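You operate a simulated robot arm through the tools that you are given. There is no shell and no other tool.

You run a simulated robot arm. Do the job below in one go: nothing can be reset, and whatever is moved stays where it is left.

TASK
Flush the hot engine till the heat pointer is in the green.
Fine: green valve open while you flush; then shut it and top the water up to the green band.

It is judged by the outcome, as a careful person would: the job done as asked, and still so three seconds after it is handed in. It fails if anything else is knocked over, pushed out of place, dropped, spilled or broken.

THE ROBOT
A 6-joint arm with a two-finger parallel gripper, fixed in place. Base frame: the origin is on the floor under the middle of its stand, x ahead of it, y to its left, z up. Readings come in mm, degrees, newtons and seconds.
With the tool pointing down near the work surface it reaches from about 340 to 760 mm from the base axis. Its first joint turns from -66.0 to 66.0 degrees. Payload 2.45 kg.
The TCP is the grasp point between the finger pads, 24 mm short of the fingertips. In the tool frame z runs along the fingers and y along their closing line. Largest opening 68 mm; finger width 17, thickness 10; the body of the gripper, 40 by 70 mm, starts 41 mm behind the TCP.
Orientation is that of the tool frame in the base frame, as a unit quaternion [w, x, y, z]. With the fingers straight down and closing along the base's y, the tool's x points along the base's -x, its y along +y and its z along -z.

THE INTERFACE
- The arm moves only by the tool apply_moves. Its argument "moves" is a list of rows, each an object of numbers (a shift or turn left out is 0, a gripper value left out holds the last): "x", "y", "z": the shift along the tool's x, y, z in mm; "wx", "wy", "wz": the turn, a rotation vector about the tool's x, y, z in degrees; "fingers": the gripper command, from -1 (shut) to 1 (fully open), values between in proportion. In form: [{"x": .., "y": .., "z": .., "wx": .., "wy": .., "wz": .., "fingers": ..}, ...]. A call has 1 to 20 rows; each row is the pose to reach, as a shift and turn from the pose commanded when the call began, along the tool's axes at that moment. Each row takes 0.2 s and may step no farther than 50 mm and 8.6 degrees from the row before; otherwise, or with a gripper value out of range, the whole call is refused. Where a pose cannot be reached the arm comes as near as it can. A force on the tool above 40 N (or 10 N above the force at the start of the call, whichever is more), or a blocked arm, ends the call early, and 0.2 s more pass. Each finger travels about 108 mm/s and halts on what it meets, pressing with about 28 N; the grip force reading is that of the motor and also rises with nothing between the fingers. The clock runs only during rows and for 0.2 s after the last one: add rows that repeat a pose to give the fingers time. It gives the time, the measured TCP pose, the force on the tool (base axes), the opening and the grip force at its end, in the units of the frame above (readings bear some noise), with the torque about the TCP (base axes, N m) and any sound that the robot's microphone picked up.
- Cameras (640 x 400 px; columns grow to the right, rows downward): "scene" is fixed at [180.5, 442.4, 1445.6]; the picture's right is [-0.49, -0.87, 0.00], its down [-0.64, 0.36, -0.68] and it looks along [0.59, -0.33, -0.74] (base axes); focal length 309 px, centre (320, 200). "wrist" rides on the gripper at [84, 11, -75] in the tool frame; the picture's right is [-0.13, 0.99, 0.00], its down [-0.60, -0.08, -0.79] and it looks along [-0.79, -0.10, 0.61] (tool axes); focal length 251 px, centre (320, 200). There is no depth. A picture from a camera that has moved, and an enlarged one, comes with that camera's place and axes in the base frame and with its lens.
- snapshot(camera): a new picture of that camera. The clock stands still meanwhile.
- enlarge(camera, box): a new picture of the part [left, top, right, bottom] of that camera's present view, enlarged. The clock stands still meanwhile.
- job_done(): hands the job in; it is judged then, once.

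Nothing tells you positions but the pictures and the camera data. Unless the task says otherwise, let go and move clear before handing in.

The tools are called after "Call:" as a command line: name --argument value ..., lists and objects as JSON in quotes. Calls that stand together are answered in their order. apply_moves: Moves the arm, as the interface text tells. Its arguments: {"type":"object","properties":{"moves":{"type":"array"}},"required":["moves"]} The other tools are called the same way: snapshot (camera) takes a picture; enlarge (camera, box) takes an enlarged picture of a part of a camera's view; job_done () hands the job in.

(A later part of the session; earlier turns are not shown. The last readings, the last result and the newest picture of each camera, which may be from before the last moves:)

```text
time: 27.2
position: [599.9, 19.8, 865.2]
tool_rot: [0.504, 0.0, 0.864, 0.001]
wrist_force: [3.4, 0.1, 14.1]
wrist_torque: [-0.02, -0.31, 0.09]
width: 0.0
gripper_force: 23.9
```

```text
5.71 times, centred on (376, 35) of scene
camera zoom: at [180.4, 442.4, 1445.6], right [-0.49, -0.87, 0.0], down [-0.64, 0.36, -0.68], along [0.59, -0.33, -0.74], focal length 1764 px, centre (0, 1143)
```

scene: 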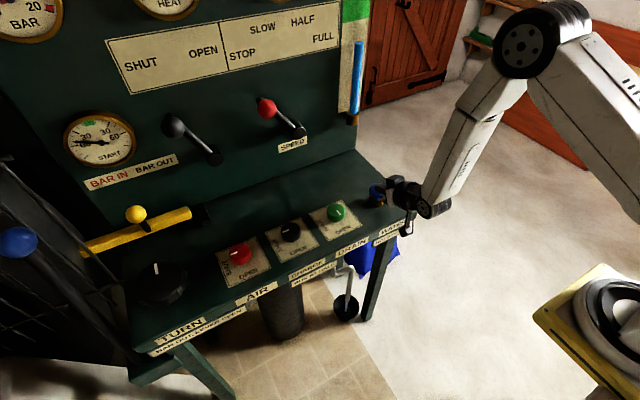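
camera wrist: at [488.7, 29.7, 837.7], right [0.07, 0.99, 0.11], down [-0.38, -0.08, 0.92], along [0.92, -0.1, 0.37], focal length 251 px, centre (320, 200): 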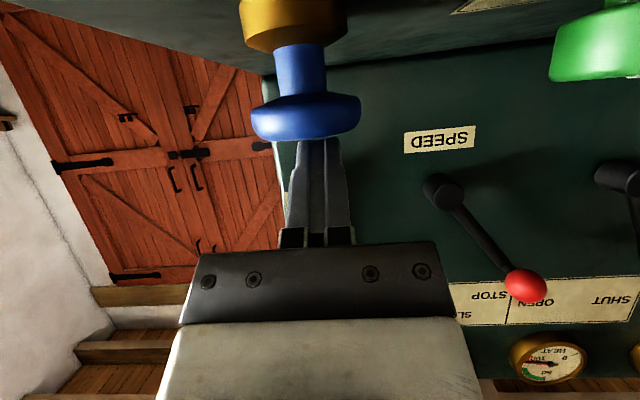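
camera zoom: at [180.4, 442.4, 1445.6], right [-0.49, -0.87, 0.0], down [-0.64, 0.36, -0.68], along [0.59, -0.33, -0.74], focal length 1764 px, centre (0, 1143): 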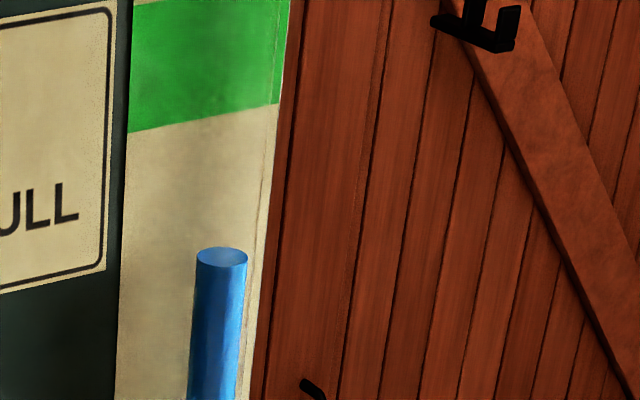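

HEAT is falling slowly and the level only creeps down while flushing, so the flush is working. I'll keep holding.

Call:
apply_moves --moves '[{"x": 0}, {"x": 0}, {"x": 0}, {"x": 0}, {"x": 0}, {"x": 0}, {"x": 0}, {"x": 0}, {"x": 0}]'

Call:
enlarge --camera "wrist" --box '[500, 325, 600, 395]'

Call:
snapshot --camera "scene"

```text
time: 29.2
position: [598.9, 19.1, 864.2]
tool_rot: [0.505, 0.0, 0.863, 0.0]
wrist_force: [6.0, 0.7, 17.4]
wrist_torque: [0.01, -0.4, 0.02]
width: 0.0
gripper_force: 23.6
```

```text
5.71 times, centred on (550, 360) of wrist
camera zoom: at [492.9, 29.7, 828.5], right [0.06, 0.99, 0.11], down [-0.4, -0.08, 0.91], along [0.92, -0.1, 0.39], focal length 1437 px, centre (-994, -714)
```

zoom: 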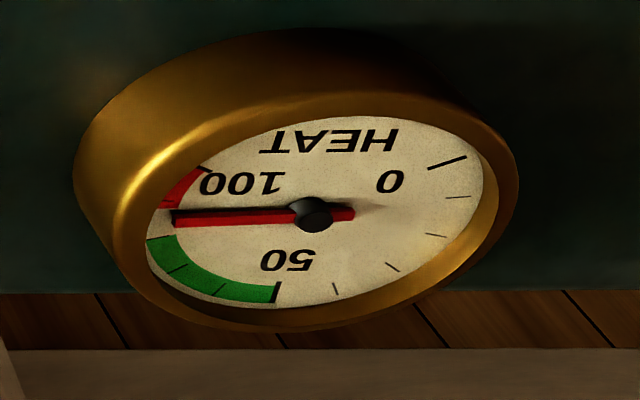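

```text
taken
```

scene: 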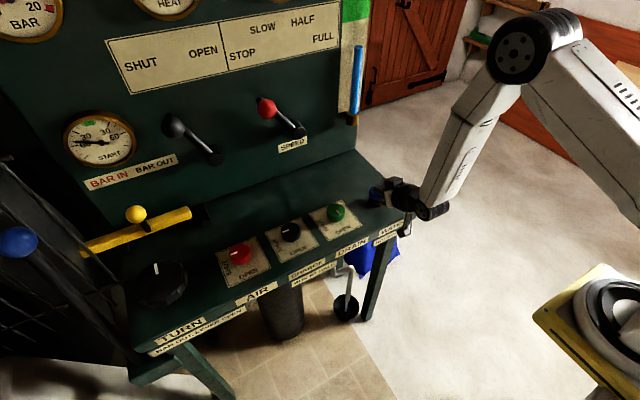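

HEAT is now about 86 and dropping steadily, with the level still in the glass. I'll keep flushing.

Call:
apply_moves --moves '[{"x": 0}, {"x": 0}, {"x": 0}, {"x": 0}, {"x": 0}, {"x": 0}, {"x": 0}, {"x": 0}, {"x": 0}, {"x": 0}, {"x": 0}, {"x": 0}, {"x": 0}, {"x": 0}]'

Call:
enlarge --camera "wrist" --box '[500, 325, 600, 395]'

Call:
snapshot --camera "scene"

```text
time: 32.2
position: [598.2, 19.6, 864.7]
tool_rot: [0.506, 0.001, 0.863, 0.0]
wrist_force: [3.5, 0.3, 18.2]
wrist_torque: [-0.02, -0.36, 0.02]
width: 0.0
gripper_force: 23.6
```

```text
5.71 times, centred on (550, 360) of wrist
camera zoom: at [492.8, 29.7, 828.5], right [0.06, 0.99, 0.11], down [-0.4, -0.08, 0.91], along [0.92, -0.1, 0.39], focal length 1437 px, centre (-994, -714)
```

zoom: 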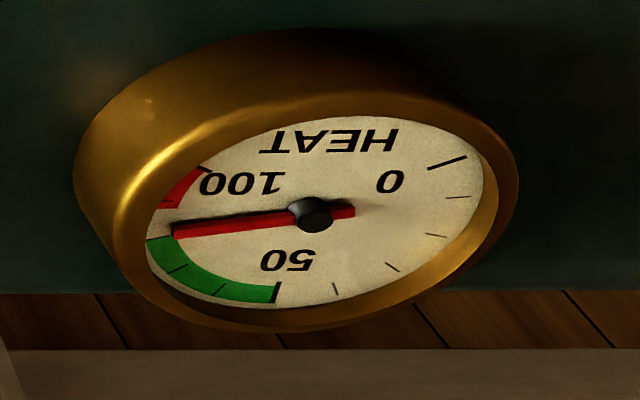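

```text
taken
```

scene: 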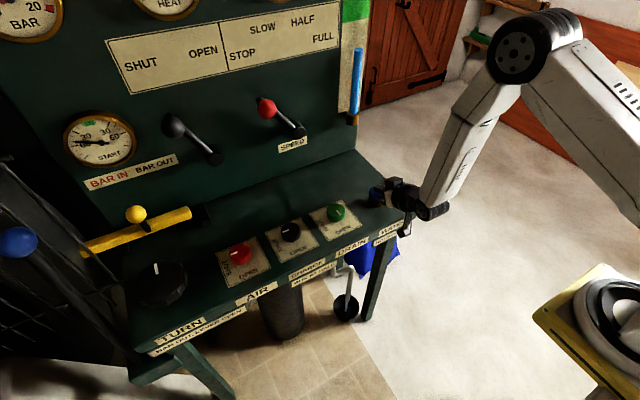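

HEAT is about 82, just above the green edge, so I continue holding.

Call:
apply_moves --moves '[{"x": 0}, {"x": 0}, {"x": 0}, {"x": 0}, {"x": 0}, {"x": 0}, {"x": 0}, {"x": 0}, {"x": 0}, {"x": 0}, {"x": 0}, {"x": 0}, {"x": 0}, {"x": 0}, {"x": 0}, {"x": 0}, {"x": 0}, {"x": 0}, {"x": 0}]'

Call:
enlarge --camera "wrist" --box '[500, 325, 600, 395]'

Call:
snapshot --camera "scene"

```text
time: 36.2
position: [600.4, 20.9, 865.3]
tool_rot: [0.506, 0.0, 0.863, 0.0]
wrist_force: [2.8, 0.2, 19.4]
wrist_torque: [-0.04, -0.37, -0.03]
width: 0.0
gripper_force: 23.6
```

```text
5.71 times, centred on (550, 360) of wrist
camera zoom: at [492.7, 29.7, 828.5], right [0.06, 0.99, 0.11], down [-0.4, -0.08, 0.92], along [0.92, -0.1, 0.39], focal length 1437 px, centre (-994, -714)
```

zoom: 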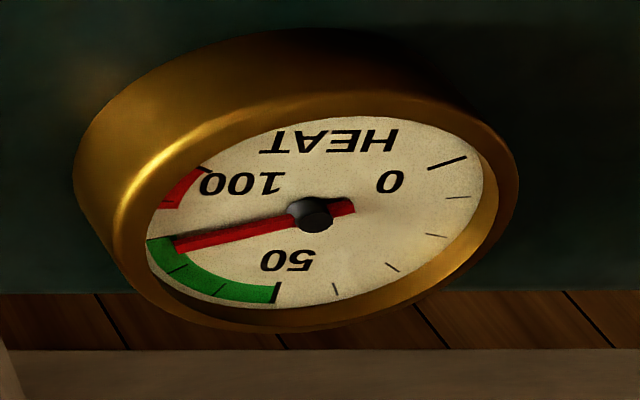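

```text
taken
```

scene: 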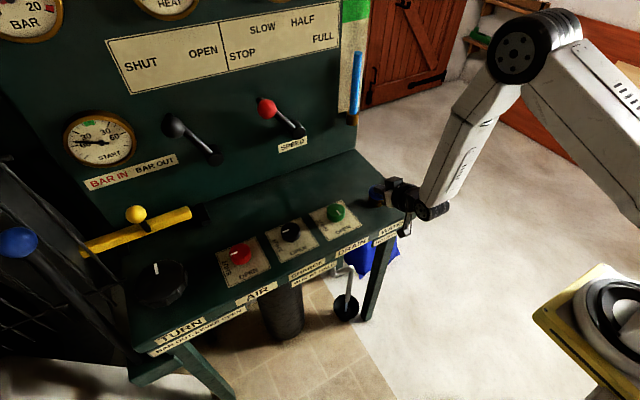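

HEAT has just entered the green at about 77. I'll flush a few seconds more for a margin.

Call:
apply_moves --moves '[{"x": 0}, {"x": 0}, {"x": 0}, {"x": 0}, {"x": 0}, {"x": 0}, {"x": 0}, {"x": 0}, {"x": 0}, {"x": 0}, {"x": 0}, {"x": 0}, {"x": 0}, {"x": 0}, {"x": 0}, {"x": 0}, {"x": 0}, {"x": 0}, {"x": 0}]'

Call:
enlarge --camera "wrist" --box '[500, 325, 600, 395]'

Call:
snapshot --camera "scene"

```text
time: 40.2
position: [599.7, 19.4, 863.7]
tool_rot: [0.506, 0.001, 0.863, 0.0]
wrist_force: [1.2, 0.0, 19.4]
wrist_torque: [-0.06, -0.37, 0.0]
width: 0.1
gripper_force: 23.3
```

```text
5.71 times, centred on (550, 360) of wrist
camera zoom: at [492.7, 29.7, 828.5], right [0.06, 0.99, 0.11], down [-0.4, -0.08, 0.92], along [0.92, -0.1, 0.39], focal length 1437 px, centre (-994, -714)
```

zoom: 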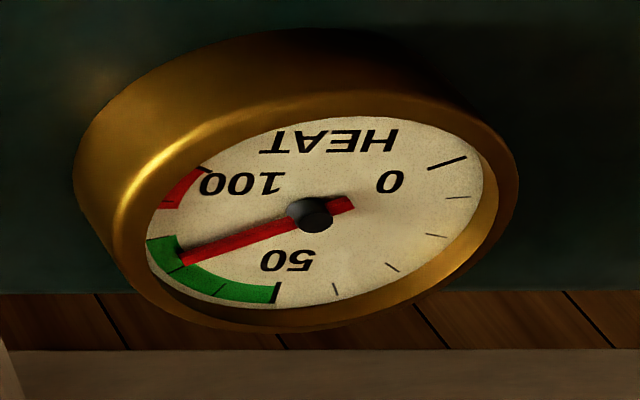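

```text
taken
```

scene: 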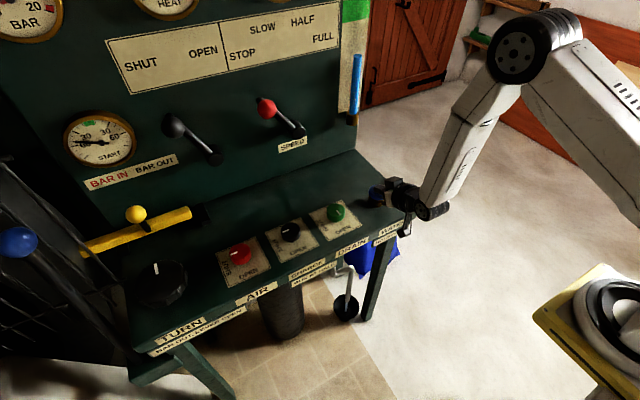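

HEAT is about 73, well inside the green. Now I release WATER and go straight back to the DRAIN knob, levelling on the way, and grip it.

Call:
apply_moves --moves '[{"x": -30.55, "z": -17.08, "wy": 8}, {"x": -56.74, "y": 20, "z": -31.71, "wy": 16.5}, {"x": -63.05, "y": 65, "z": -30.66, "wy": 25, "fingers": 1}, {"x": -65.0, "y": 108, "z": -27.17, "wy": 33.5}, {"x": -63.57, "y": 130.5, "z": -19.49, "wy": 42}, {"x": -60.32, "y": 130.5, "z": -15.04, "wy": 50.5}, {"x": -47.23, "y": 130.5, "z": -7.73, "wy": 59}, {"x": -21.04, "y": 130.5, "z": 6.91, "wy": 60.8}, {"x": 5.14, "y": 130.5, "z": 21.55, "wy": 60.8}, {"x": 12.13, "y": 130.5, "z": 25.45, "wy": 60.8}, {"x": 12.13, "y": 130.5, "z": 25.45, "wy": 60.8, "fingers": -1}, {"x": 12.13, "y": 130.5, "z": 25.45, "wy": 60.8, "fingers": -1}]'

Call:
snapshot --camera "wrist"

Call:
snapshot --camera "scene"

```text
time: 42.1
position: [592.1, 132.4, 869.7]
tool_rot: [0.073, -0.068, 0.991, -0.087]
wrist_force: [-2.8, -2.1, 16.9]
wrist_torque: [0.5, -0.03, 0.03]
width: 64.9
gripper_force: 0.0
out of reach, approached as far as the arm can: row 4, 5, 6, 7, 8, 9
stopped in row 9: the force on the tool passed its limit at 237 N (the readings are from after the stop); the commanded pose is now the measured one
```

```text
taken
camera wrist: at [495.9, 142.2, 930.8], right [0.01, 0.99, -0.16], down [0.48, 0.14, 0.87], along [0.88, -0.08, -0.47], focal length 251 px, centre (320, 200)
```

wrist: 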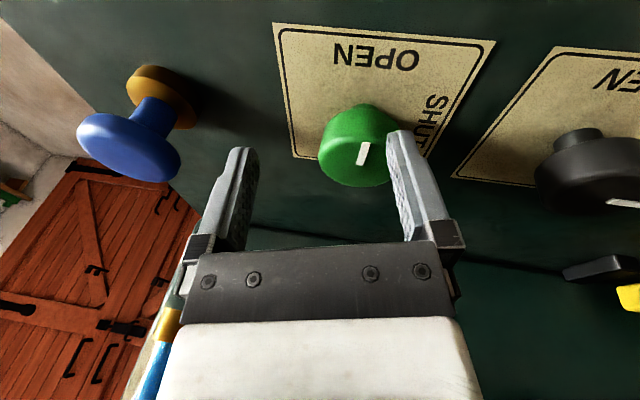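

```text
taken
```

scene: 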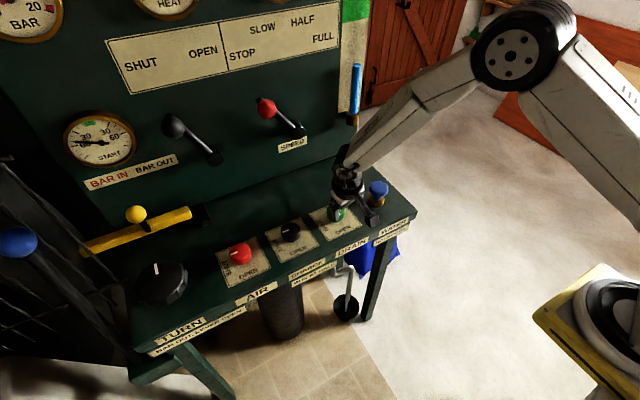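

The levelling move lagged and a finger struck the top of the knob; the arm stopped tilted with a finger on the knob. I'll lift straight off first, then straighten and centre above the knob.

Call:
apply_moves --moves '[{"x": -3.3, "y": -4.6, "z": -24.3, "fingers": 1}, {"x": -14.7, "y": -3.3, "z": -43.5, "wx": -5, "wy": 4.2, "wz": 3.9}, {"x": -32.4, "y": 6.2, "z": -42.9, "wx": -10, "wy": 8.4, "wz": 7.8}, {"x": -32.4, "y": 6.2, "z": -42.9, "wx": -10, "wy": 8.4, "wz": 7.8}]'

Call:
snapshot --camera "wrist"

Call:
snapshot --camera "scene"

```text
time: 43.1
position: [586.6, 134.8, 903.8]
tool_rot: [0.049, -0.033, 0.996, -0.064]
wrist_force: [0.5, 0.3, 0.3]
wrist_torque: [0.01, -0.01, -0.01]
width: 68.1
gripper_force: 0.1
out of reach, approached as far as the arm can: row 2, 3, 4
```

```text
taken
camera wrist: at [493.4, 148.2, 968.9], right [0.07, 0.99, -0.12], down [0.52, 0.07, 0.85], along [0.85, -0.12, -0.51], focal length 251 px, centre (320, 200)
```

wrist: 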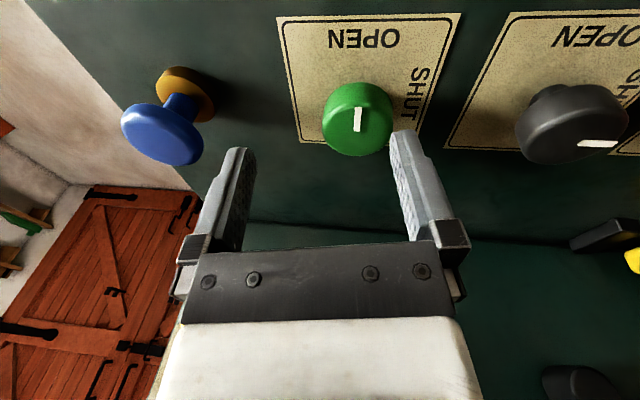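

```text
taken
```

scene: 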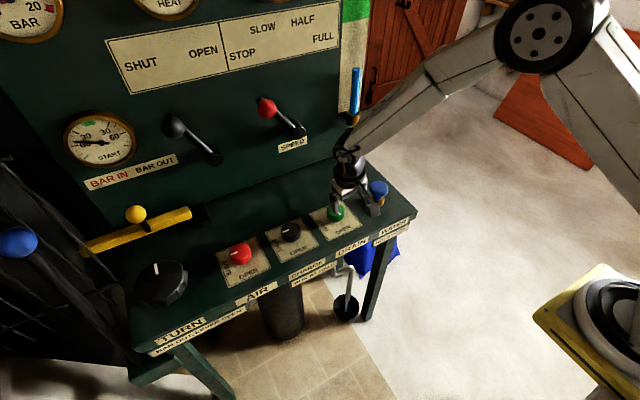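

The wrist has wound onto the wrong side of its joint range, so straight-down is blocked. The fix is to tilt forward again, which unwinds it, then level in line with the arm. I'm clear above the knob, so I do that now.

Call:
apply_moves --moves '[{"wy": -7.7}, {"wy": -15.4}, {"wy": -23.1}, {"wy": -30.8}, {"wy": -38.5}, {"wy": -46}]'

Call:
snapshot --camera "scene"

```text
time: 44.5
position: [585.2, 132.7, 904.1]
tool_rot: [0.435, -0.052, 0.898, -0.046]
wrist_force: [-0.3, 0.6, -0.6]
wrist_torque: [-0.03, 0.0, -0.04]
width: 68.0
gripper_force: 0.0
```

```text
taken
```

scene: 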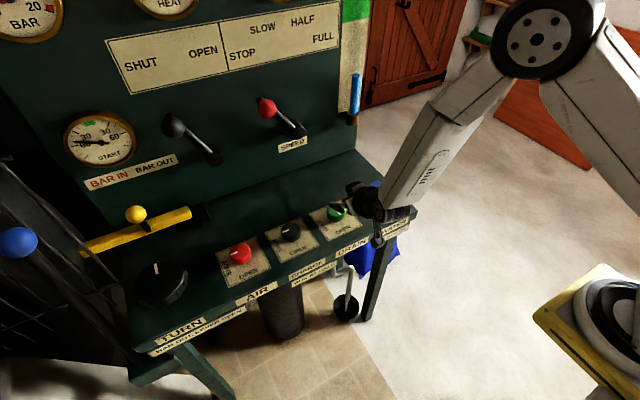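

The wrist has unwound cleanly. Next I'll turn the heading into the arm's plane by about 12° before levelling, so it passes straight through.

Call:
apply_moves --moves '[{"wx": -6}, {"wx": -12.1, "wz": -0.3}]'

```text
time: 45.1
position: [585.5, 135.6, 903.8]
tool_rot: [0.426, -0.104, 0.897, 0.048]
wrist_force: [0.6, -0.4, -0.1]
wrist_torque: [-0.03, -0.02, 0.01]
width: 68.2
gripper_force: 0.0
```

I'm in plane now, so I level the tool and then centre it above the knob.

Call:
apply_moves --moves '[{"wy": 8.4}, {"wy": 16.9}, {"wy": 25.4}, {"wy": 33.8}, {"wy": 42.3}, {"x": -6.6, "y": 4, "z": 15.3, "wy": 50.8}, {"x": -13.3, "y": 8, "z": 30.6, "wy": 50.8}]'

Call:
snapshot --camera "wrist"

Call:
snapshot --camera "scene"

```text
time: 46.7
position: [614.9, 149.5, 894.3]
tool_rot: [0.001, -0.114, 0.993, -0.002]
wrist_force: [0.2, 1.0, -0.3]
wrist_torque: [0.0, 0.0, 0.01]
width: 68.0
gripper_force: 0.1
```

```text
taken
camera wrist: at [530.8, 140.3, 971.0], right [-0.1, 0.99, 0.0], down [0.61, 0.06, 0.79], along [0.79, 0.08, -0.61], focal length 251 px, centre (320, 200)
```

wrist: 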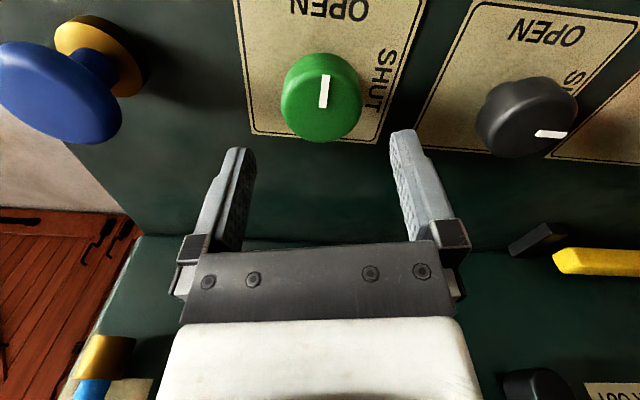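

```text
taken
```

scene: 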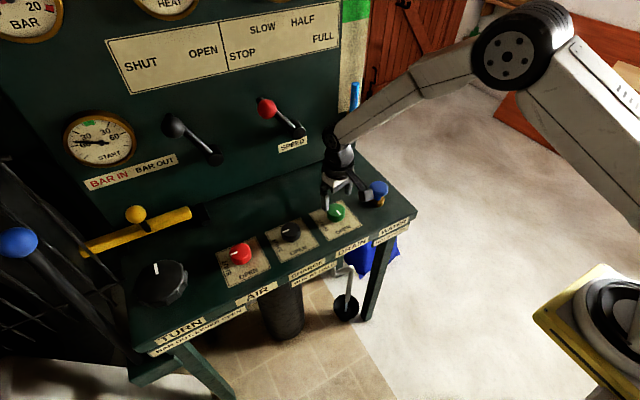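

It is straight, centred and aligned. I'll descend, grip and turn the knob 90° clockwise to SHUT in one call.

Call:
apply_moves --moves '[{"z": 30}, {"z": 53}, {"z": 54, "fingers": -1}, {"z": 54, "fingers": -1}, {"z": 54, "wz": 8.5}, {"z": 54, "wz": 17}, {"z": 54, "wz": 25.5}, {"z": 54, "wz": 34}, {"z": 54, "wz": 42.5}, {"z": 54, "wz": 51}, {"z": 54, "wz": 59.5}, {"z": 54, "wz": 68}, {"z": 54, "wz": 76.5}, {"z": 54, "wz": 85}, {"z": 54, "wz": 90}]'

Call:
snapshot --camera "wrist"

Call:
snapshot --camera "scene"

```text
time: 49.9
position: [615.6, 151.0, 841.8]
tool_rot: [0.001, 0.623, 0.782, -0.002]
wrist_force: [-14.4, 15.5, 18.0]
wrist_torque: [0.23, 0.56, -0.03]
width: 47.3
gripper_force: 45.1
```

```text
taken
camera wrist: at [606.5, 233.9, 916.9], right [1.0, 0.1, 0.0], down [0.06, -0.6, 0.8], along [0.08, -0.79, -0.61], focal length 251 px, centre (320, 200)
```

wrist: 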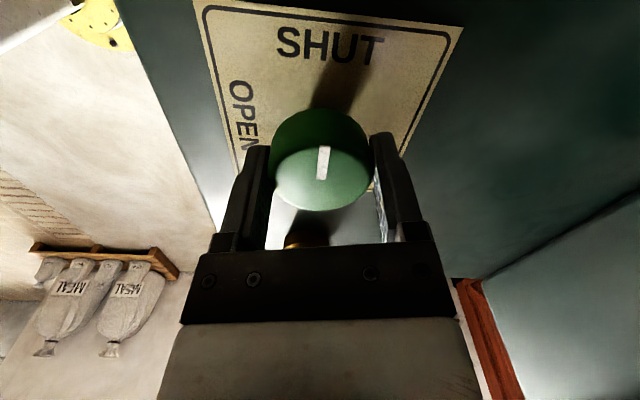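

```text
taken
```

scene: 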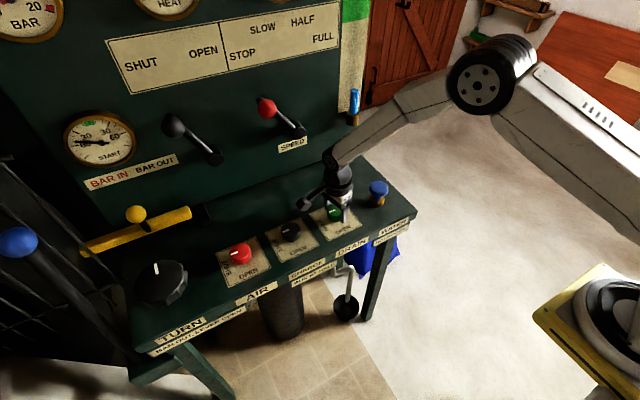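

The pointer is back exactly at SHUT (mark along +y) and the level is at about row 89. I'll release, rise and turn the wrist back, then check the knob stays put and the level holds.

Call:
apply_moves --moves '[{"fingers": 1}, {"fingers": 1}, {"z": -40}, {"z": -78}, {"z": -78, "wz": -8.5}, {"z": -78, "wz": -17}, {"z": -78, "wz": -25.5}, {"z": -78, "wz": -34}, {"z": -78, "wz": -42.5}, {"z": -78, "wz": -51}, {"z": -78, "wz": -59.5}, {"z": -78, "wz": -68}, {"z": -78, "wz": -77}]'

Call:
snapshot --camera "wrist"

Call:
snapshot --camera "scene"

```text
refused: row 13 steps farther than a row can; nothing moved
```

```text
taken
camera wrist: at [606.5, 233.9, 916.9], right [1.0, 0.1, 0.0], down [0.06, -0.6, 0.8], along [0.08, -0.79, -0.61], focal length 251 px, centre (320, 200)
```

wrist: 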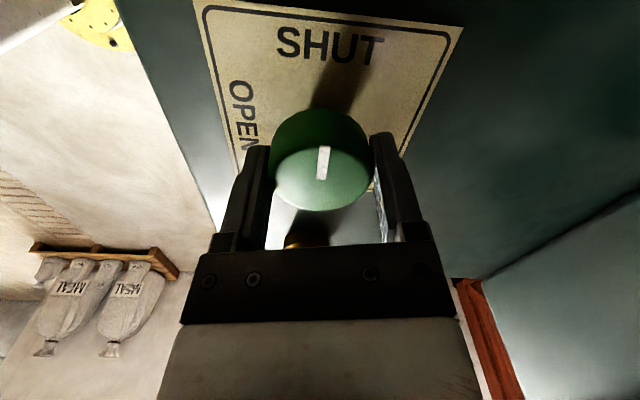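

```text
taken
```

scene: 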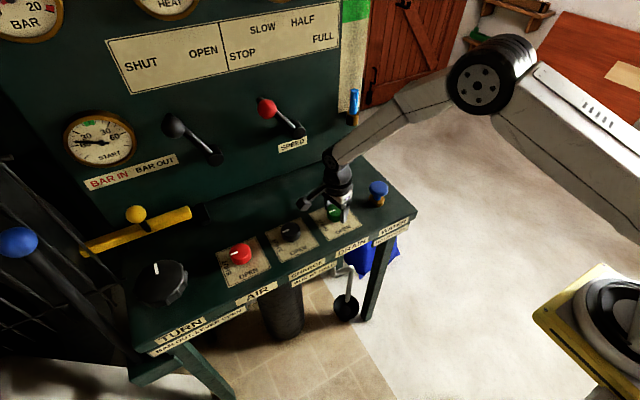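

The last row stepped too far and the call was refused, so nothing moved. I'll repeat it within the limits.

Call:
apply_moves --moves '[{"fingers": 1}, {"fingers": 1}, {"z": -40}, {"z": -78}, {"z": -78, "wz": -8.5}, {"z": -78, "wz": -17}, {"z": -78, "wz": -25.5}, {"z": -78, "wz": -34}, {"z": -78, "wz": -42.5}, {"z": -78, "wz": -51}, {"z": -78, "wz": -59.5}, {"z": -78, "wz": -68}, {"z": -78, "wz": -76.5}, {"z": -78, "wz": -77}]'

Call:
snapshot --camera "wrist"

Call:
snapshot --camera "scene"

Call:
enlarge --camera "scene" --box '[320, 60, 400, 130]'

```text
time: 52.9
position: [615.2, 150.6, 919.4]
tool_rot: [0.0, -0.003, 1.0, -0.001]
wrist_force: [0.2, 0.1, 0.0]
wrist_torque: [0.0, -0.01, 0.01]
width: 68.0
gripper_force: 0.2
```

```text
taken
camera wrist: at [530.8, 159.6, 994.6], right [0.12, 0.99, 0.0], down [0.6, -0.07, 0.79], along [0.79, -0.1, -0.61], focal length 251 px, centre (320, 200)
```

wrist: 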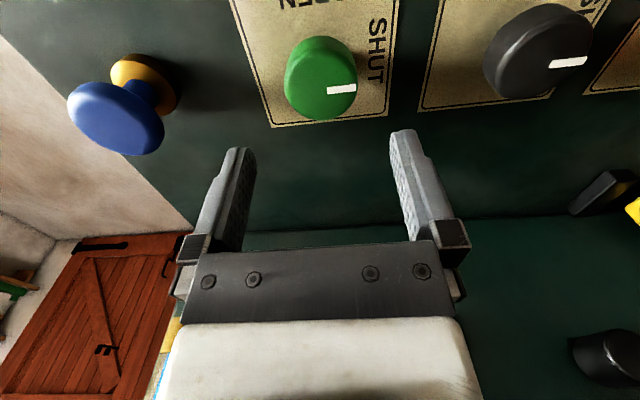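

```text
taken
```

scene: 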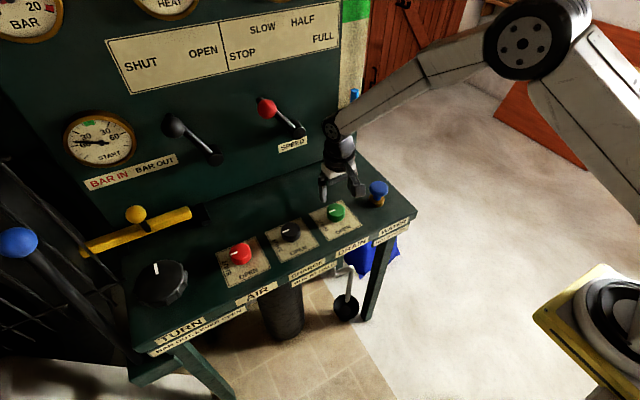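

```text
5.71 times, centred on (360, 95) of scene
camera zoom: at [180.5, 442.4, 1445.6], right [-0.49, -0.87, 0.0], down [-0.64, 0.36, -0.68], along [0.59, -0.33, -0.74], focal length 1764 px, centre (91, 800)
```

zoom: 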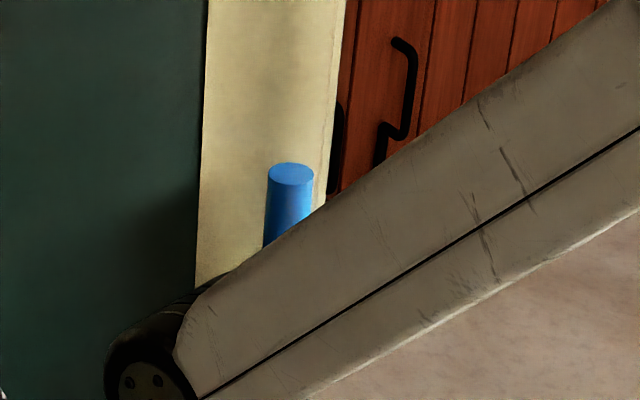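

The DRAIN is shut and the level is steady at row 90. I'll return to the WATER button along the same path that worked before and stop just at contact.

Call:
apply_moves --moves '[{"y": -35, "wy": -8}, {"y": -75, "wy": -16}, {"y": -118, "x": 10, "wy": -24}, {"y": -131, "x": 20, "wy": -32, "fingers": -1}, {"y": -131, "x": 20, "wy": -40}, {"y": -131, "x": 20, "z": 8, "wy": -48}, {"y": -131, "x": 20, "z": 16, "wy": -56}, {"y": -131, "x": 20, "z": 26, "wy": -59.5}, {"y": -131, "x": 20, "z": 34, "wy": -59.5}, {"y": -131, "x": 20, "z": 41, "wy": -59.5}, {"y": -131, "x": 20, "z": 47, "wy": -59.5}]'

Call:
snapshot --camera "wrist"

Call:
snapshot --camera "scene"

Call:
enlarge --camera "wrist" --box '[500, 325, 600, 395]'

```text
time: 55.3
position: [595.1, 18.3, 873.8]
tool_rot: [0.497, -0.002, 0.868, -0.001]
wrist_force: [0.0, 0.9, 2.4]
wrist_torque: [-0.01, -0.07, 0.0]
width: 0.4
gripper_force: 23.8
```

```text
taken
camera wrist: at [488.2, 28.0, 839.2], right [0.06, 0.99, 0.11], down [-0.38, -0.08, 0.92], along [0.92, -0.1, 0.37], focal length 251 px, centre (320, 200)
```

wrist: 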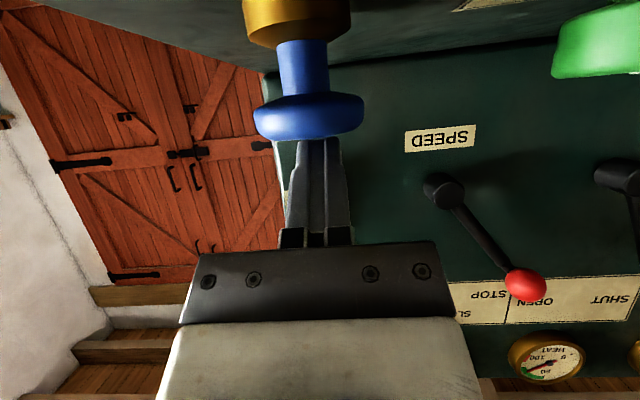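

```text
taken
```

scene: 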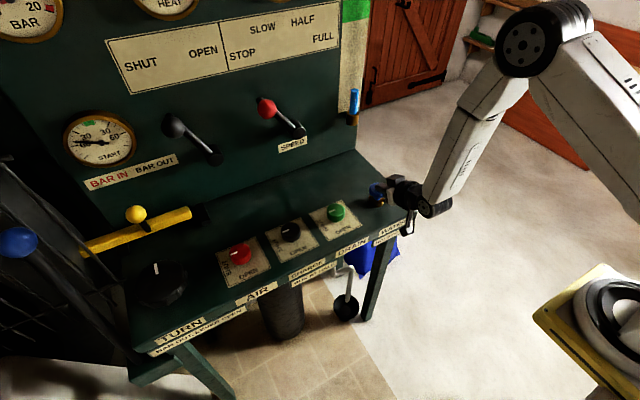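

```text
5.71 times, centred on (550, 360) of wrist
camera zoom: at [488.2, 28.0, 839.2], right [0.06, 0.99, 0.11], down [-0.38, -0.08, 0.92], along [0.92, -0.1, 0.37], focal length 1437 px, centre (-994, -714)
```

zoom: 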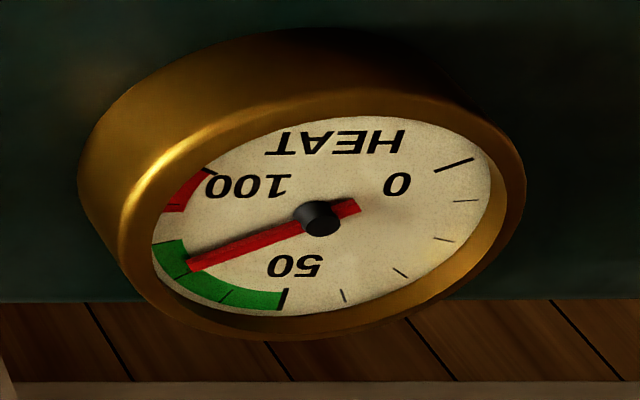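

HEAT is steady at about 72 in the green, and the level is at row 90. I'll press WATER gently to top up.

Call:
apply_moves --moves '[{"x": 2.2, "z": 1.3}, {"x": 4.3, "z": 2.5}, {"x": 6.0, "z": 3.5}]'

Call:
enlarge --camera "scene" --box '[320, 60, 400, 130]'

```text
time: 56.1
position: [595.9, 18.1, 865.8]
tool_rot: [0.497, -0.002, 0.868, -0.001]
wrist_force: [-0.6, 0.1, 2.6]
wrist_torque: [-0.05, -0.05, -0.02]
width: 0.1
gripper_force: 24.1
heard: click
```

```text
5.71 times, centred on (360, 95) of scene
camera zoom: at [180.4, 442.4, 1445.6], right [-0.49, -0.87, 0.0], down [-0.64, 0.36, -0.68], along [0.59, -0.33, -0.74], focal length 1764 px, centre (91, 800)
```

zoom: 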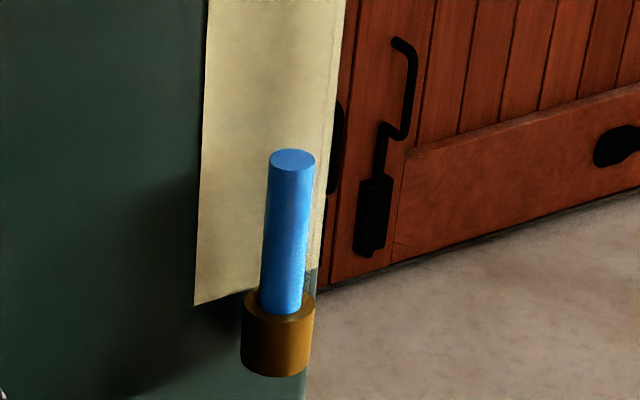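

A click came and the level is rising. I'll hold another second.

Call:
apply_moves --moves '[{"x": 0.6, "z": 0.4}, {"x": 0.6, "z": 0.4}, {"x": 0.6, "z": 0.4}, {"x": 0.6, "z": 0.4}]'

Call:
enlarge --camera "scene" --box '[320, 60, 400, 130]'

Call:
enlarge --camera "wrist" --box '[500, 325, 600, 395]'

```text
time: 57.1
position: [595.9, 17.8, 865.2]
tool_rot: [0.498, -0.002, 0.867, -0.001]
wrist_force: [-0.8, -1.3, 5.9]
wrist_torque: [-0.07, -0.07, -0.07]
width: 0.0
gripper_force: 24.1
```

```text
5.71 times, centred on (360, 95) of scene
camera zoom: at [180.4, 442.4, 1445.6], right [-0.49, -0.87, 0.0], down [-0.64, 0.36, -0.68], along [0.59, -0.33, -0.74], focal length 1764 px, centre (91, 800)
```

zoom: 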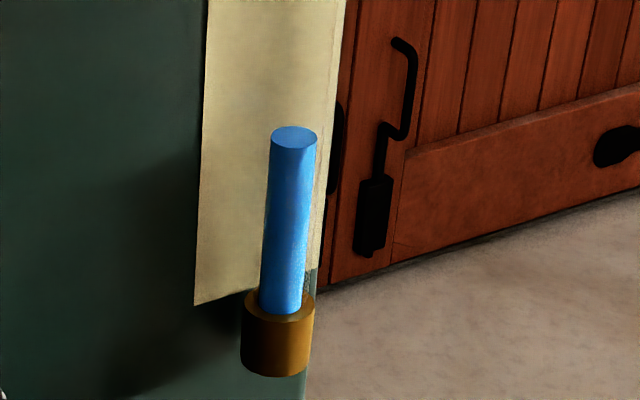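

```text
5.71 times, centred on (550, 360) of wrist
camera zoom: at [488.2, 28.1, 831.4], right [0.06, 0.99, 0.11], down [-0.38, -0.08, 0.92], along [0.92, -0.1, 0.37], focal length 1437 px, centre (-994, -714)
```

zoom: 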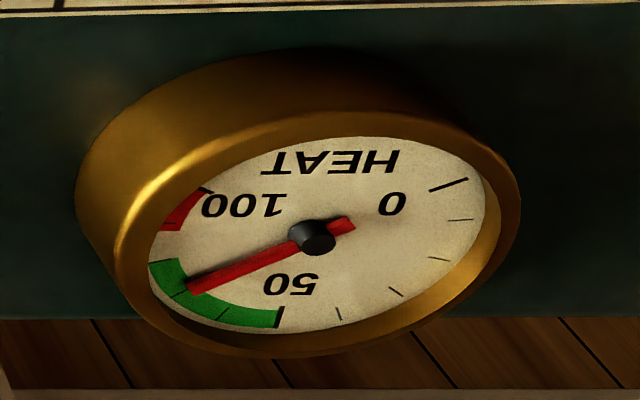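

The level is rising at about 4 rows per second and HEAT holds around 71. I'll continue topping up while watching both.

Call:
apply_moves --moves '[{"x": 0}, {"x": 0}, {"x": 0}, {"x": 0}, {"x": 0}, {"x": 0}, {"x": 0}, {"x": 0}, {"x": 0}, {"x": 0}, {"x": 0}, {"x": 0}, {"x": 0}, {"x": 0}, {"x": 0}, {"x": 0}, {"x": 0}, {"x": 0}, {"x": 0}]'

Call:
snapshot --camera "scene"

Call:
enlarge --camera "wrist" --box '[500, 325, 600, 395]'

```text
time: 61.1
position: [595.6, 17.8, 864.5]
tool_rot: [0.497, -0.002, 0.867, -0.001]
wrist_force: [1.9, -1.3, 6.9]
wrist_torque: [-0.02, -0.14, -0.01]
width: 0.0
gripper_force: 23.1
```

```text
taken
```

scene: 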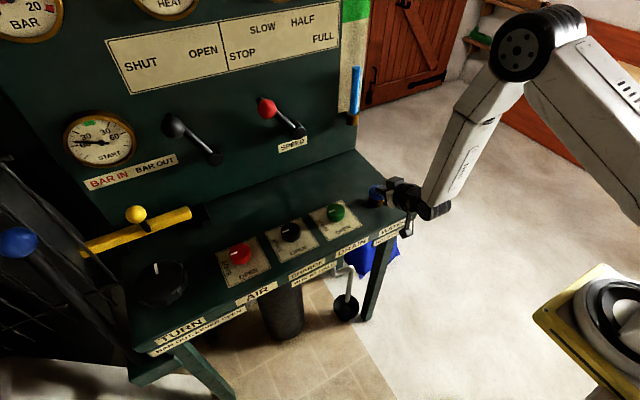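

```text
5.71 times, centred on (550, 360) of wrist
camera zoom: at [488.2, 28.2, 831.4], right [0.06, 0.99, 0.11], down [-0.38, -0.08, 0.92], along [0.92, -0.1, 0.37], focal length 1437 px, centre (-994, -714)
```

zoom: 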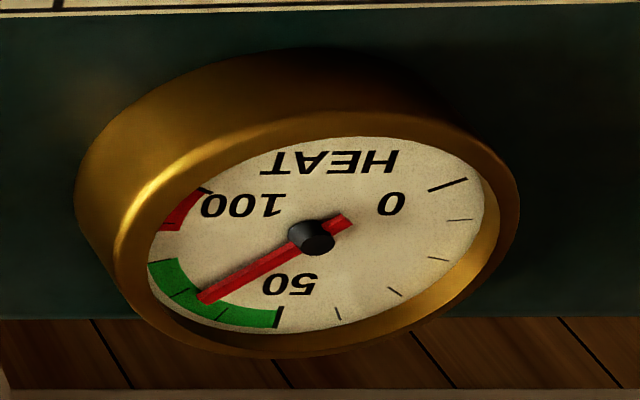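

HEAT is about 67 and falling slowly with the cold water, and the level is at row 66. At these rates HEAT should end near 57, still green, when the level reaches the band.

Call:
apply_moves --moves '[{"x": 0}, {"x": 0}, {"x": 0}, {"x": 0}, {"x": 0}, {"x": 0}, {"x": 0}, {"x": 0}, {"x": 0}, {"x": 0}, {"x": 0}, {"x": 0}, {"x": 0}, {"x": 0}, {"x": 0}, {"x": 0}, {"x": 0}, {"x": 0}, {"x": 0}]'

Call:
enlarge --camera "scene" --box '[320, 0, 432, 70]'

Call:
enlarge --camera "wrist" --box '[500, 325, 600, 395]'

```text
time: 65.1
position: [596.3, 18.4, 866.3]
tool_rot: [0.497, -0.002, 0.868, -0.001]
wrist_force: [1.7, 0.1, 7.2]
wrist_torque: [-0.01, -0.12, 0.02]
width: 0.0
gripper_force: 23.6
```

```text
5.71 times, centred on (376, 35) of scene
camera zoom: at [180.4, 442.4, 1445.6], right [-0.49, -0.87, 0.0], down [-0.64, 0.36, -0.68], along [0.59, -0.33, -0.74], focal length 1764 px, centre (0, 1143)
```

zoom: 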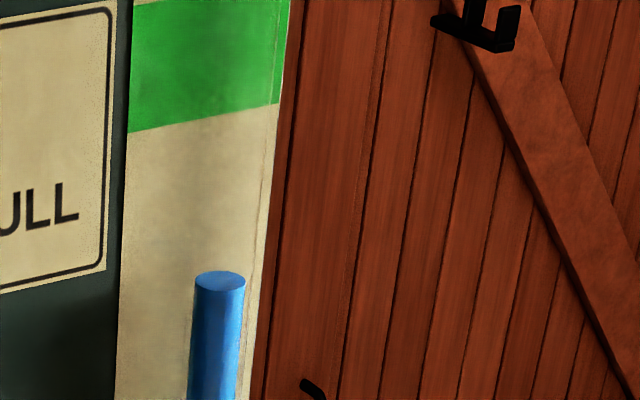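

```text
5.71 times, centred on (550, 360) of wrist
camera zoom: at [488.2, 28.2, 831.4], right [0.06, 0.99, 0.11], down [-0.38, -0.08, 0.92], along [0.92, -0.1, 0.37], focal length 1437 px, centre (-994, -714)
```

zoom: 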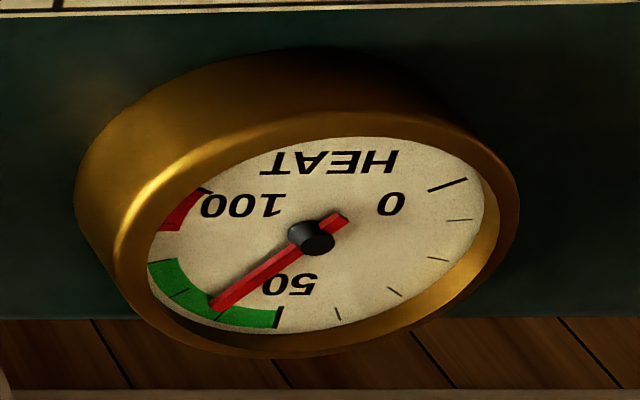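

The level is at row 49 and HEAT about 63. I continue.

Call:
apply_moves --moves '[{"x": 0}, {"x": 0}, {"x": 0}, {"x": 0}, {"x": 0}, {"x": 0}, {"x": 0}, {"x": 0}, {"x": 0}, {"x": 0}, {"x": 0}, {"x": 0}, {"x": 0}, {"x": 0}, {"x": 0}, {"x": 0}, {"x": 0}, {"x": 0}, {"x": 0}]'

Call:
enlarge --camera "scene" --box '[320, 0, 432, 70]'

Call:
enlarge --camera "wrist" --box '[500, 325, 600, 395]'

```text
time: 69.1
position: [597.1, 18.5, 865.3]
tool_rot: [0.498, -0.002, 0.867, -0.001]
wrist_force: [0.8, 0.8, 7.0]
wrist_torque: [-0.02, -0.13, 0.03]
width: 0.0
gripper_force: 23.9
```

```text
5.71 times, centred on (376, 35) of scene
camera zoom: at [180.4, 442.4, 1445.6], right [-0.49, -0.87, 0.0], down [-0.64, 0.36, -0.68], along [0.59, -0.33, -0.74], focal length 1764 px, centre (0, 1143)
```

zoom: 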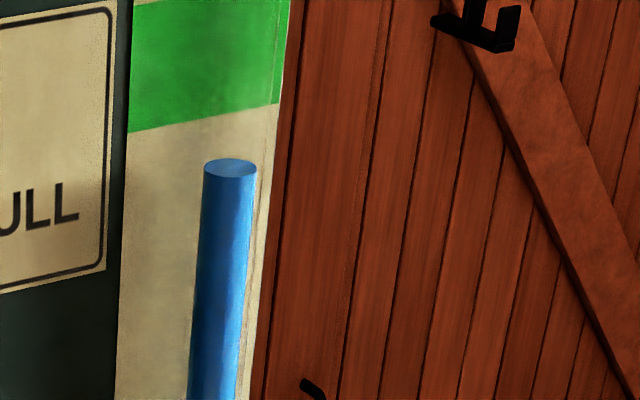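

```text
5.71 times, centred on (550, 360) of wrist
camera zoom: at [488.2, 28.2, 831.4], right [0.06, 0.99, 0.11], down [-0.38, -0.08, 0.92], along [0.92, -0.1, 0.37], focal length 1437 px, centre (-994, -714)
```

zoom: 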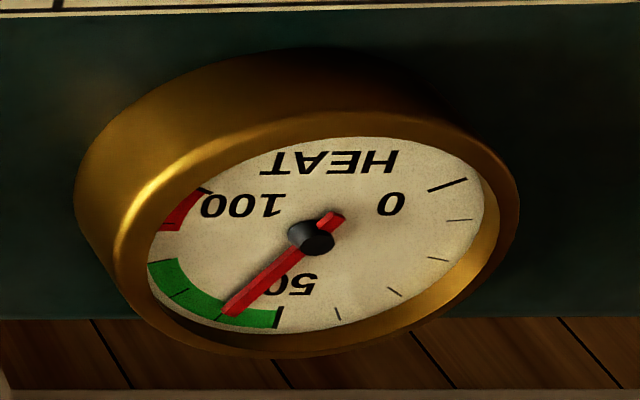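

The level is at row 30 and HEAT about 60. I'll do about three more seconds and then check closely.

Call:
apply_moves --moves '[{"x": 0}, {"x": 0}, {"x": 0}, {"x": 0}, {"x": 0}, {"x": 0}, {"x": 0}, {"x": 0}, {"x": 0}, {"x": 0}, {"x": 0}, {"x": 0}, {"x": 0}, {"x": 0}]'

Call:
enlarge --camera "scene" --box '[320, 0, 432, 70]'

Call:
enlarge --camera "wrist" --box '[500, 325, 600, 395]'

```text
time: 72.1
position: [594.9, 18.6, 866.0]
tool_rot: [0.497, -0.002, 0.867, -0.001]
wrist_force: [0.4, 0.0, 6.7]
wrist_torque: [0.0, -0.11, 0.03]
width: 0.0
gripper_force: 23.7
```

```text
5.71 times, centred on (376, 35) of scene
camera zoom: at [180.4, 442.4, 1445.6], right [-0.49, -0.87, 0.0], down [-0.64, 0.36, -0.68], along [0.59, -0.33, -0.74], focal length 1764 px, centre (0, 1143)
```

zoom: 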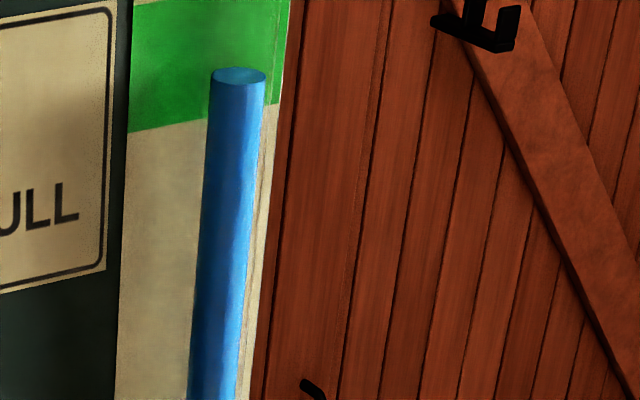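

```text
5.71 times, centred on (550, 360) of wrist
camera zoom: at [488.1, 28.2, 831.4], right [0.06, 0.99, 0.11], down [-0.38, -0.08, 0.92], along [0.92, -0.1, 0.37], focal length 1437 px, centre (-994, -714)
```

zoom: 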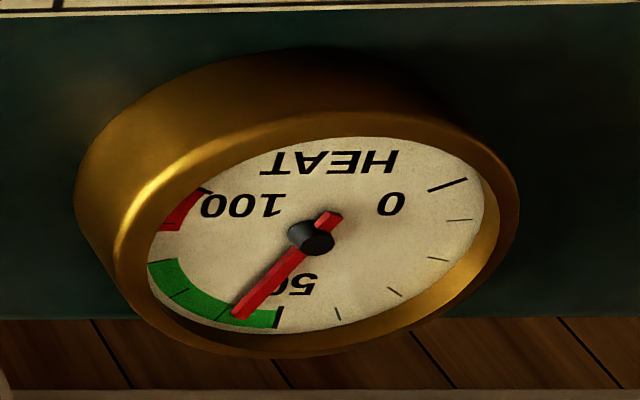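

The level is back in the green band at row 13.5 and HEAT is about 58. I'll add a touch more for margin, then lift straight off the button.

Call:
apply_moves --moves '[{"x": 0}, {"x": 0}, {"x": -25.8, "z": -15.2}, {"x": -51.7, "z": -30.5}, {"x": -77.5, "z": -45.7}, {"x": -77.5, "z": -45.7}]'

Call:
snapshot --camera "wrist"

Call:
snapshot --camera "scene"

Call:
enlarge --camera "scene" --box '[320, 0, 432, 70]'

```text
time: 73.5
position: [596.6, 18.4, 955.5]
tool_rot: [0.497, -0.003, 0.868, 0.0]
wrist_force: [-0.6, 0.5, 1.4]
wrist_torque: [-0.02, -0.02, 0.0]
width: 0.0
gripper_force: 22.9
```

```text
taken
camera wrist: at [488.6, 28.8, 922.1], right [0.06, 0.99, 0.11], down [-0.38, -0.08, 0.92], along [0.92, -0.1, 0.37], focal length 251 px, centre (320, 200)
```

wrist: 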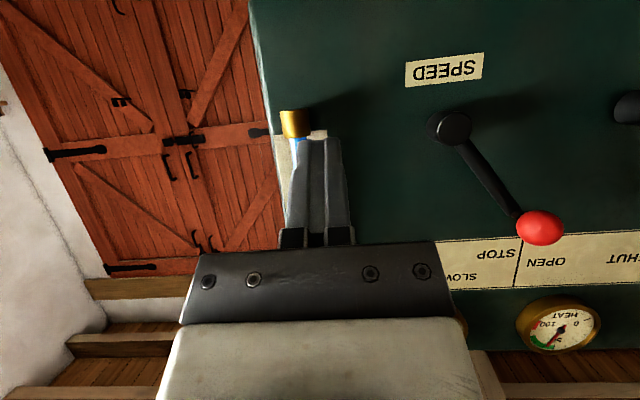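

```text
taken
```

scene: 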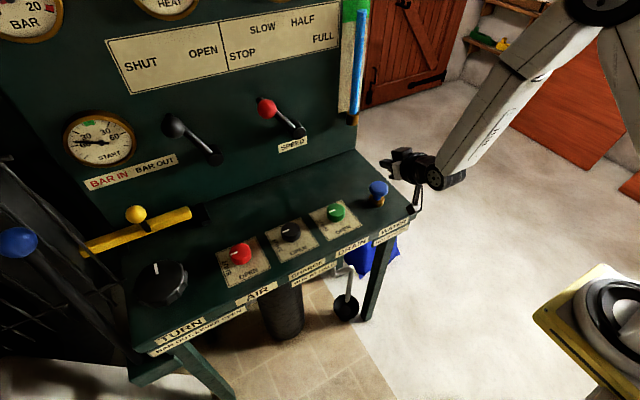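

```text
5.71 times, centred on (376, 35) of scene
camera zoom: at [180.5, 442.4, 1445.6], right [-0.49, -0.87, 0.0], down [-0.64, 0.36, -0.68], along [0.59, -0.33, -0.74], focal length 1764 px, centre (0, 1143)
```

zoom: 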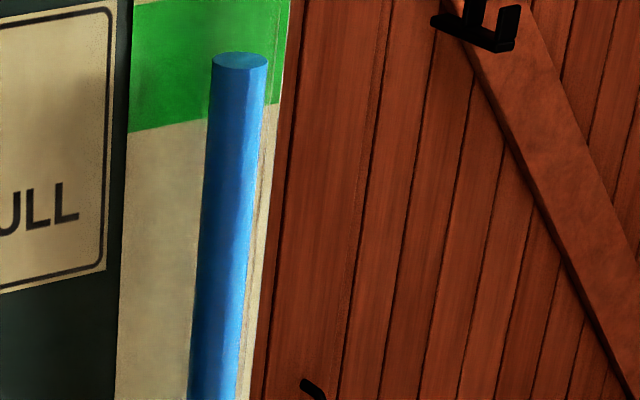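

The level is at row 10.7 in the green band, the button has sprung back up and DRAIN is at SHUT. I'll retreat up and back, opening the fingers, to check the glass and HEAT from nearer their height.

Call:
apply_moves --moves '[{"x": -15.6, "z": -37.6}, {"x": -31.1, "z": -75.2}, {"x": -46.7, "z": -112.9, "fingers": 1}, {"x": -62.3, "z": -150.5, "fingers": 1}, {"x": -77.8, "z": -188.1}, {"x": -93.4, "z": -225.7}, {"x": -93.4, "z": -225.7}]'

Call:
snapshot --camera "wrist"

Call:
snapshot --camera "scene"

```text
time: 75.1
position: [489.4, 22.8, 1160.7]
tool_rot: [0.496, -0.003, 0.868, -0.001]
wrist_force: [-0.4, 0.3, 0.0]
wrist_torque: [0.01, -0.01, -0.03]
width: 67.8
gripper_force: 0.0
out of reach, approached as far as the arm can: row 4, 5, 6, 7
```

```text
taken
camera wrist: at [382.1, 33.1, 1126.1], right [0.06, 0.99, 0.11], down [-0.38, -0.08, 0.92], along [0.92, -0.1, 0.37], focal length 251 px, centre (320, 200)
```

wrist: 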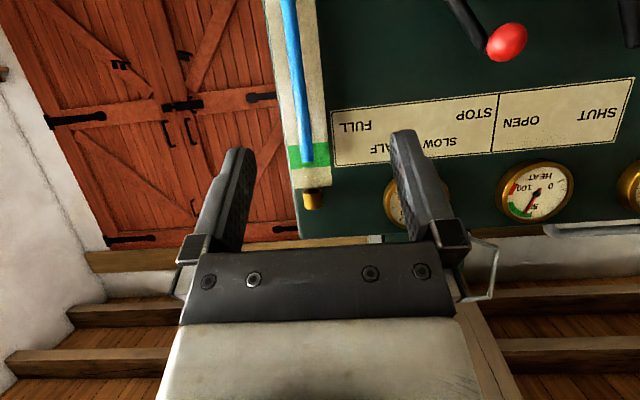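

```text
taken
```

scene: 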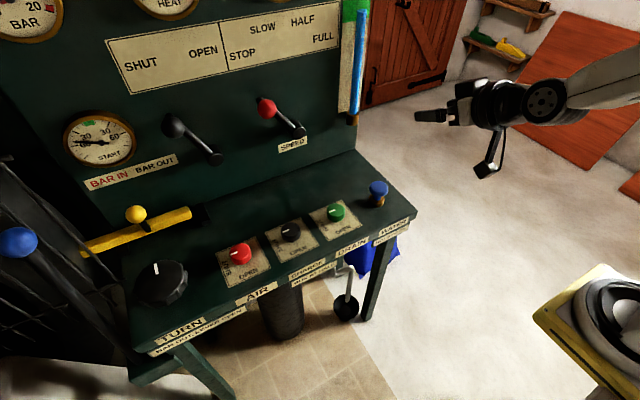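

Call:
enlarge --camera "wrist" --box '[260, 110, 372, 220]'

Call:
enlarge --camera "wrist" --box '[485, 150, 595, 230]'

Call:
enlarge --camera "scene" --box '[300, 160, 420, 235]'

Call:
enlarge --camera "scene" --box '[300, 240, 420, 335]'

```text
3.64 times, centred on (316, 165) of wrist
camera zoom: at [382.1, 33.1, 1126.1], right [0.06, 0.99, 0.11], down [-0.38, -0.08, 0.92], along [0.92, -0.1, 0.37], focal length 914 px, centre (334, 327)
```

zoom: 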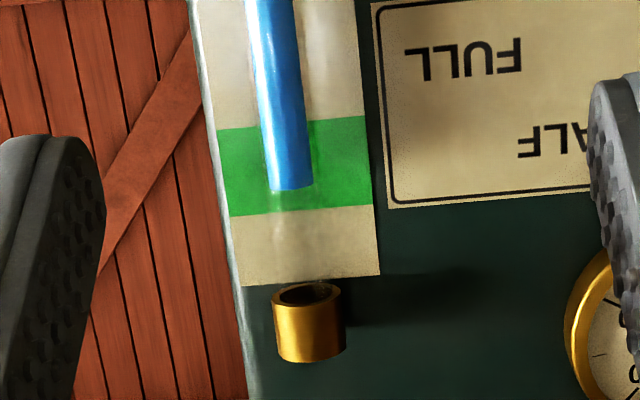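

```text
5.00 times, centred on (540, 190) of wrist
camera zoom: at [382.1, 33.1, 1126.1], right [0.06, 0.99, 0.11], down [-0.38, -0.08, 0.92], along [0.92, -0.1, 0.37], focal length 1257 px, centre (-780, 250)
```

zoom: 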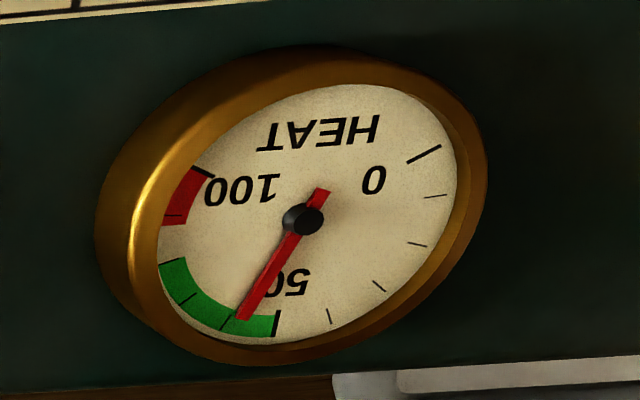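

```text
5.33 times, centred on (360, 198) of scene
camera zoom: at [180.5, 442.4, 1445.6], right [-0.49, -0.87, 0.0], down [-0.64, 0.36, -0.68], along [0.59, -0.33, -0.74], focal length 1646 px, centre (107, 213)
```

zoom: 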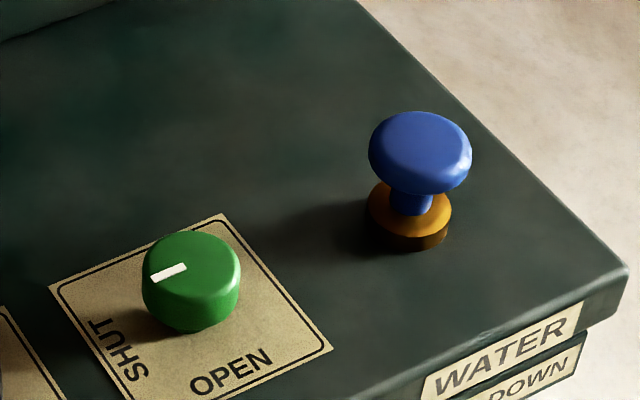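

```text
4.21 times, centred on (360, 288) of scene
camera zoom: at [180.5, 442.4, 1445.6], right [-0.49, -0.87, 0.0], down [-0.64, 0.36, -0.68], along [0.59, -0.33, -0.74], focal length 1300 px, centre (152, -168)
```

zoom: 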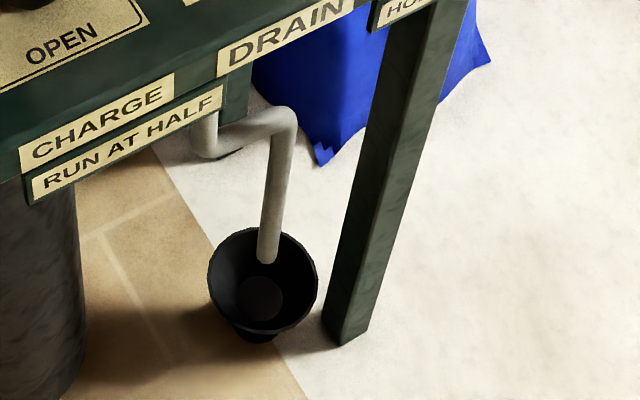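

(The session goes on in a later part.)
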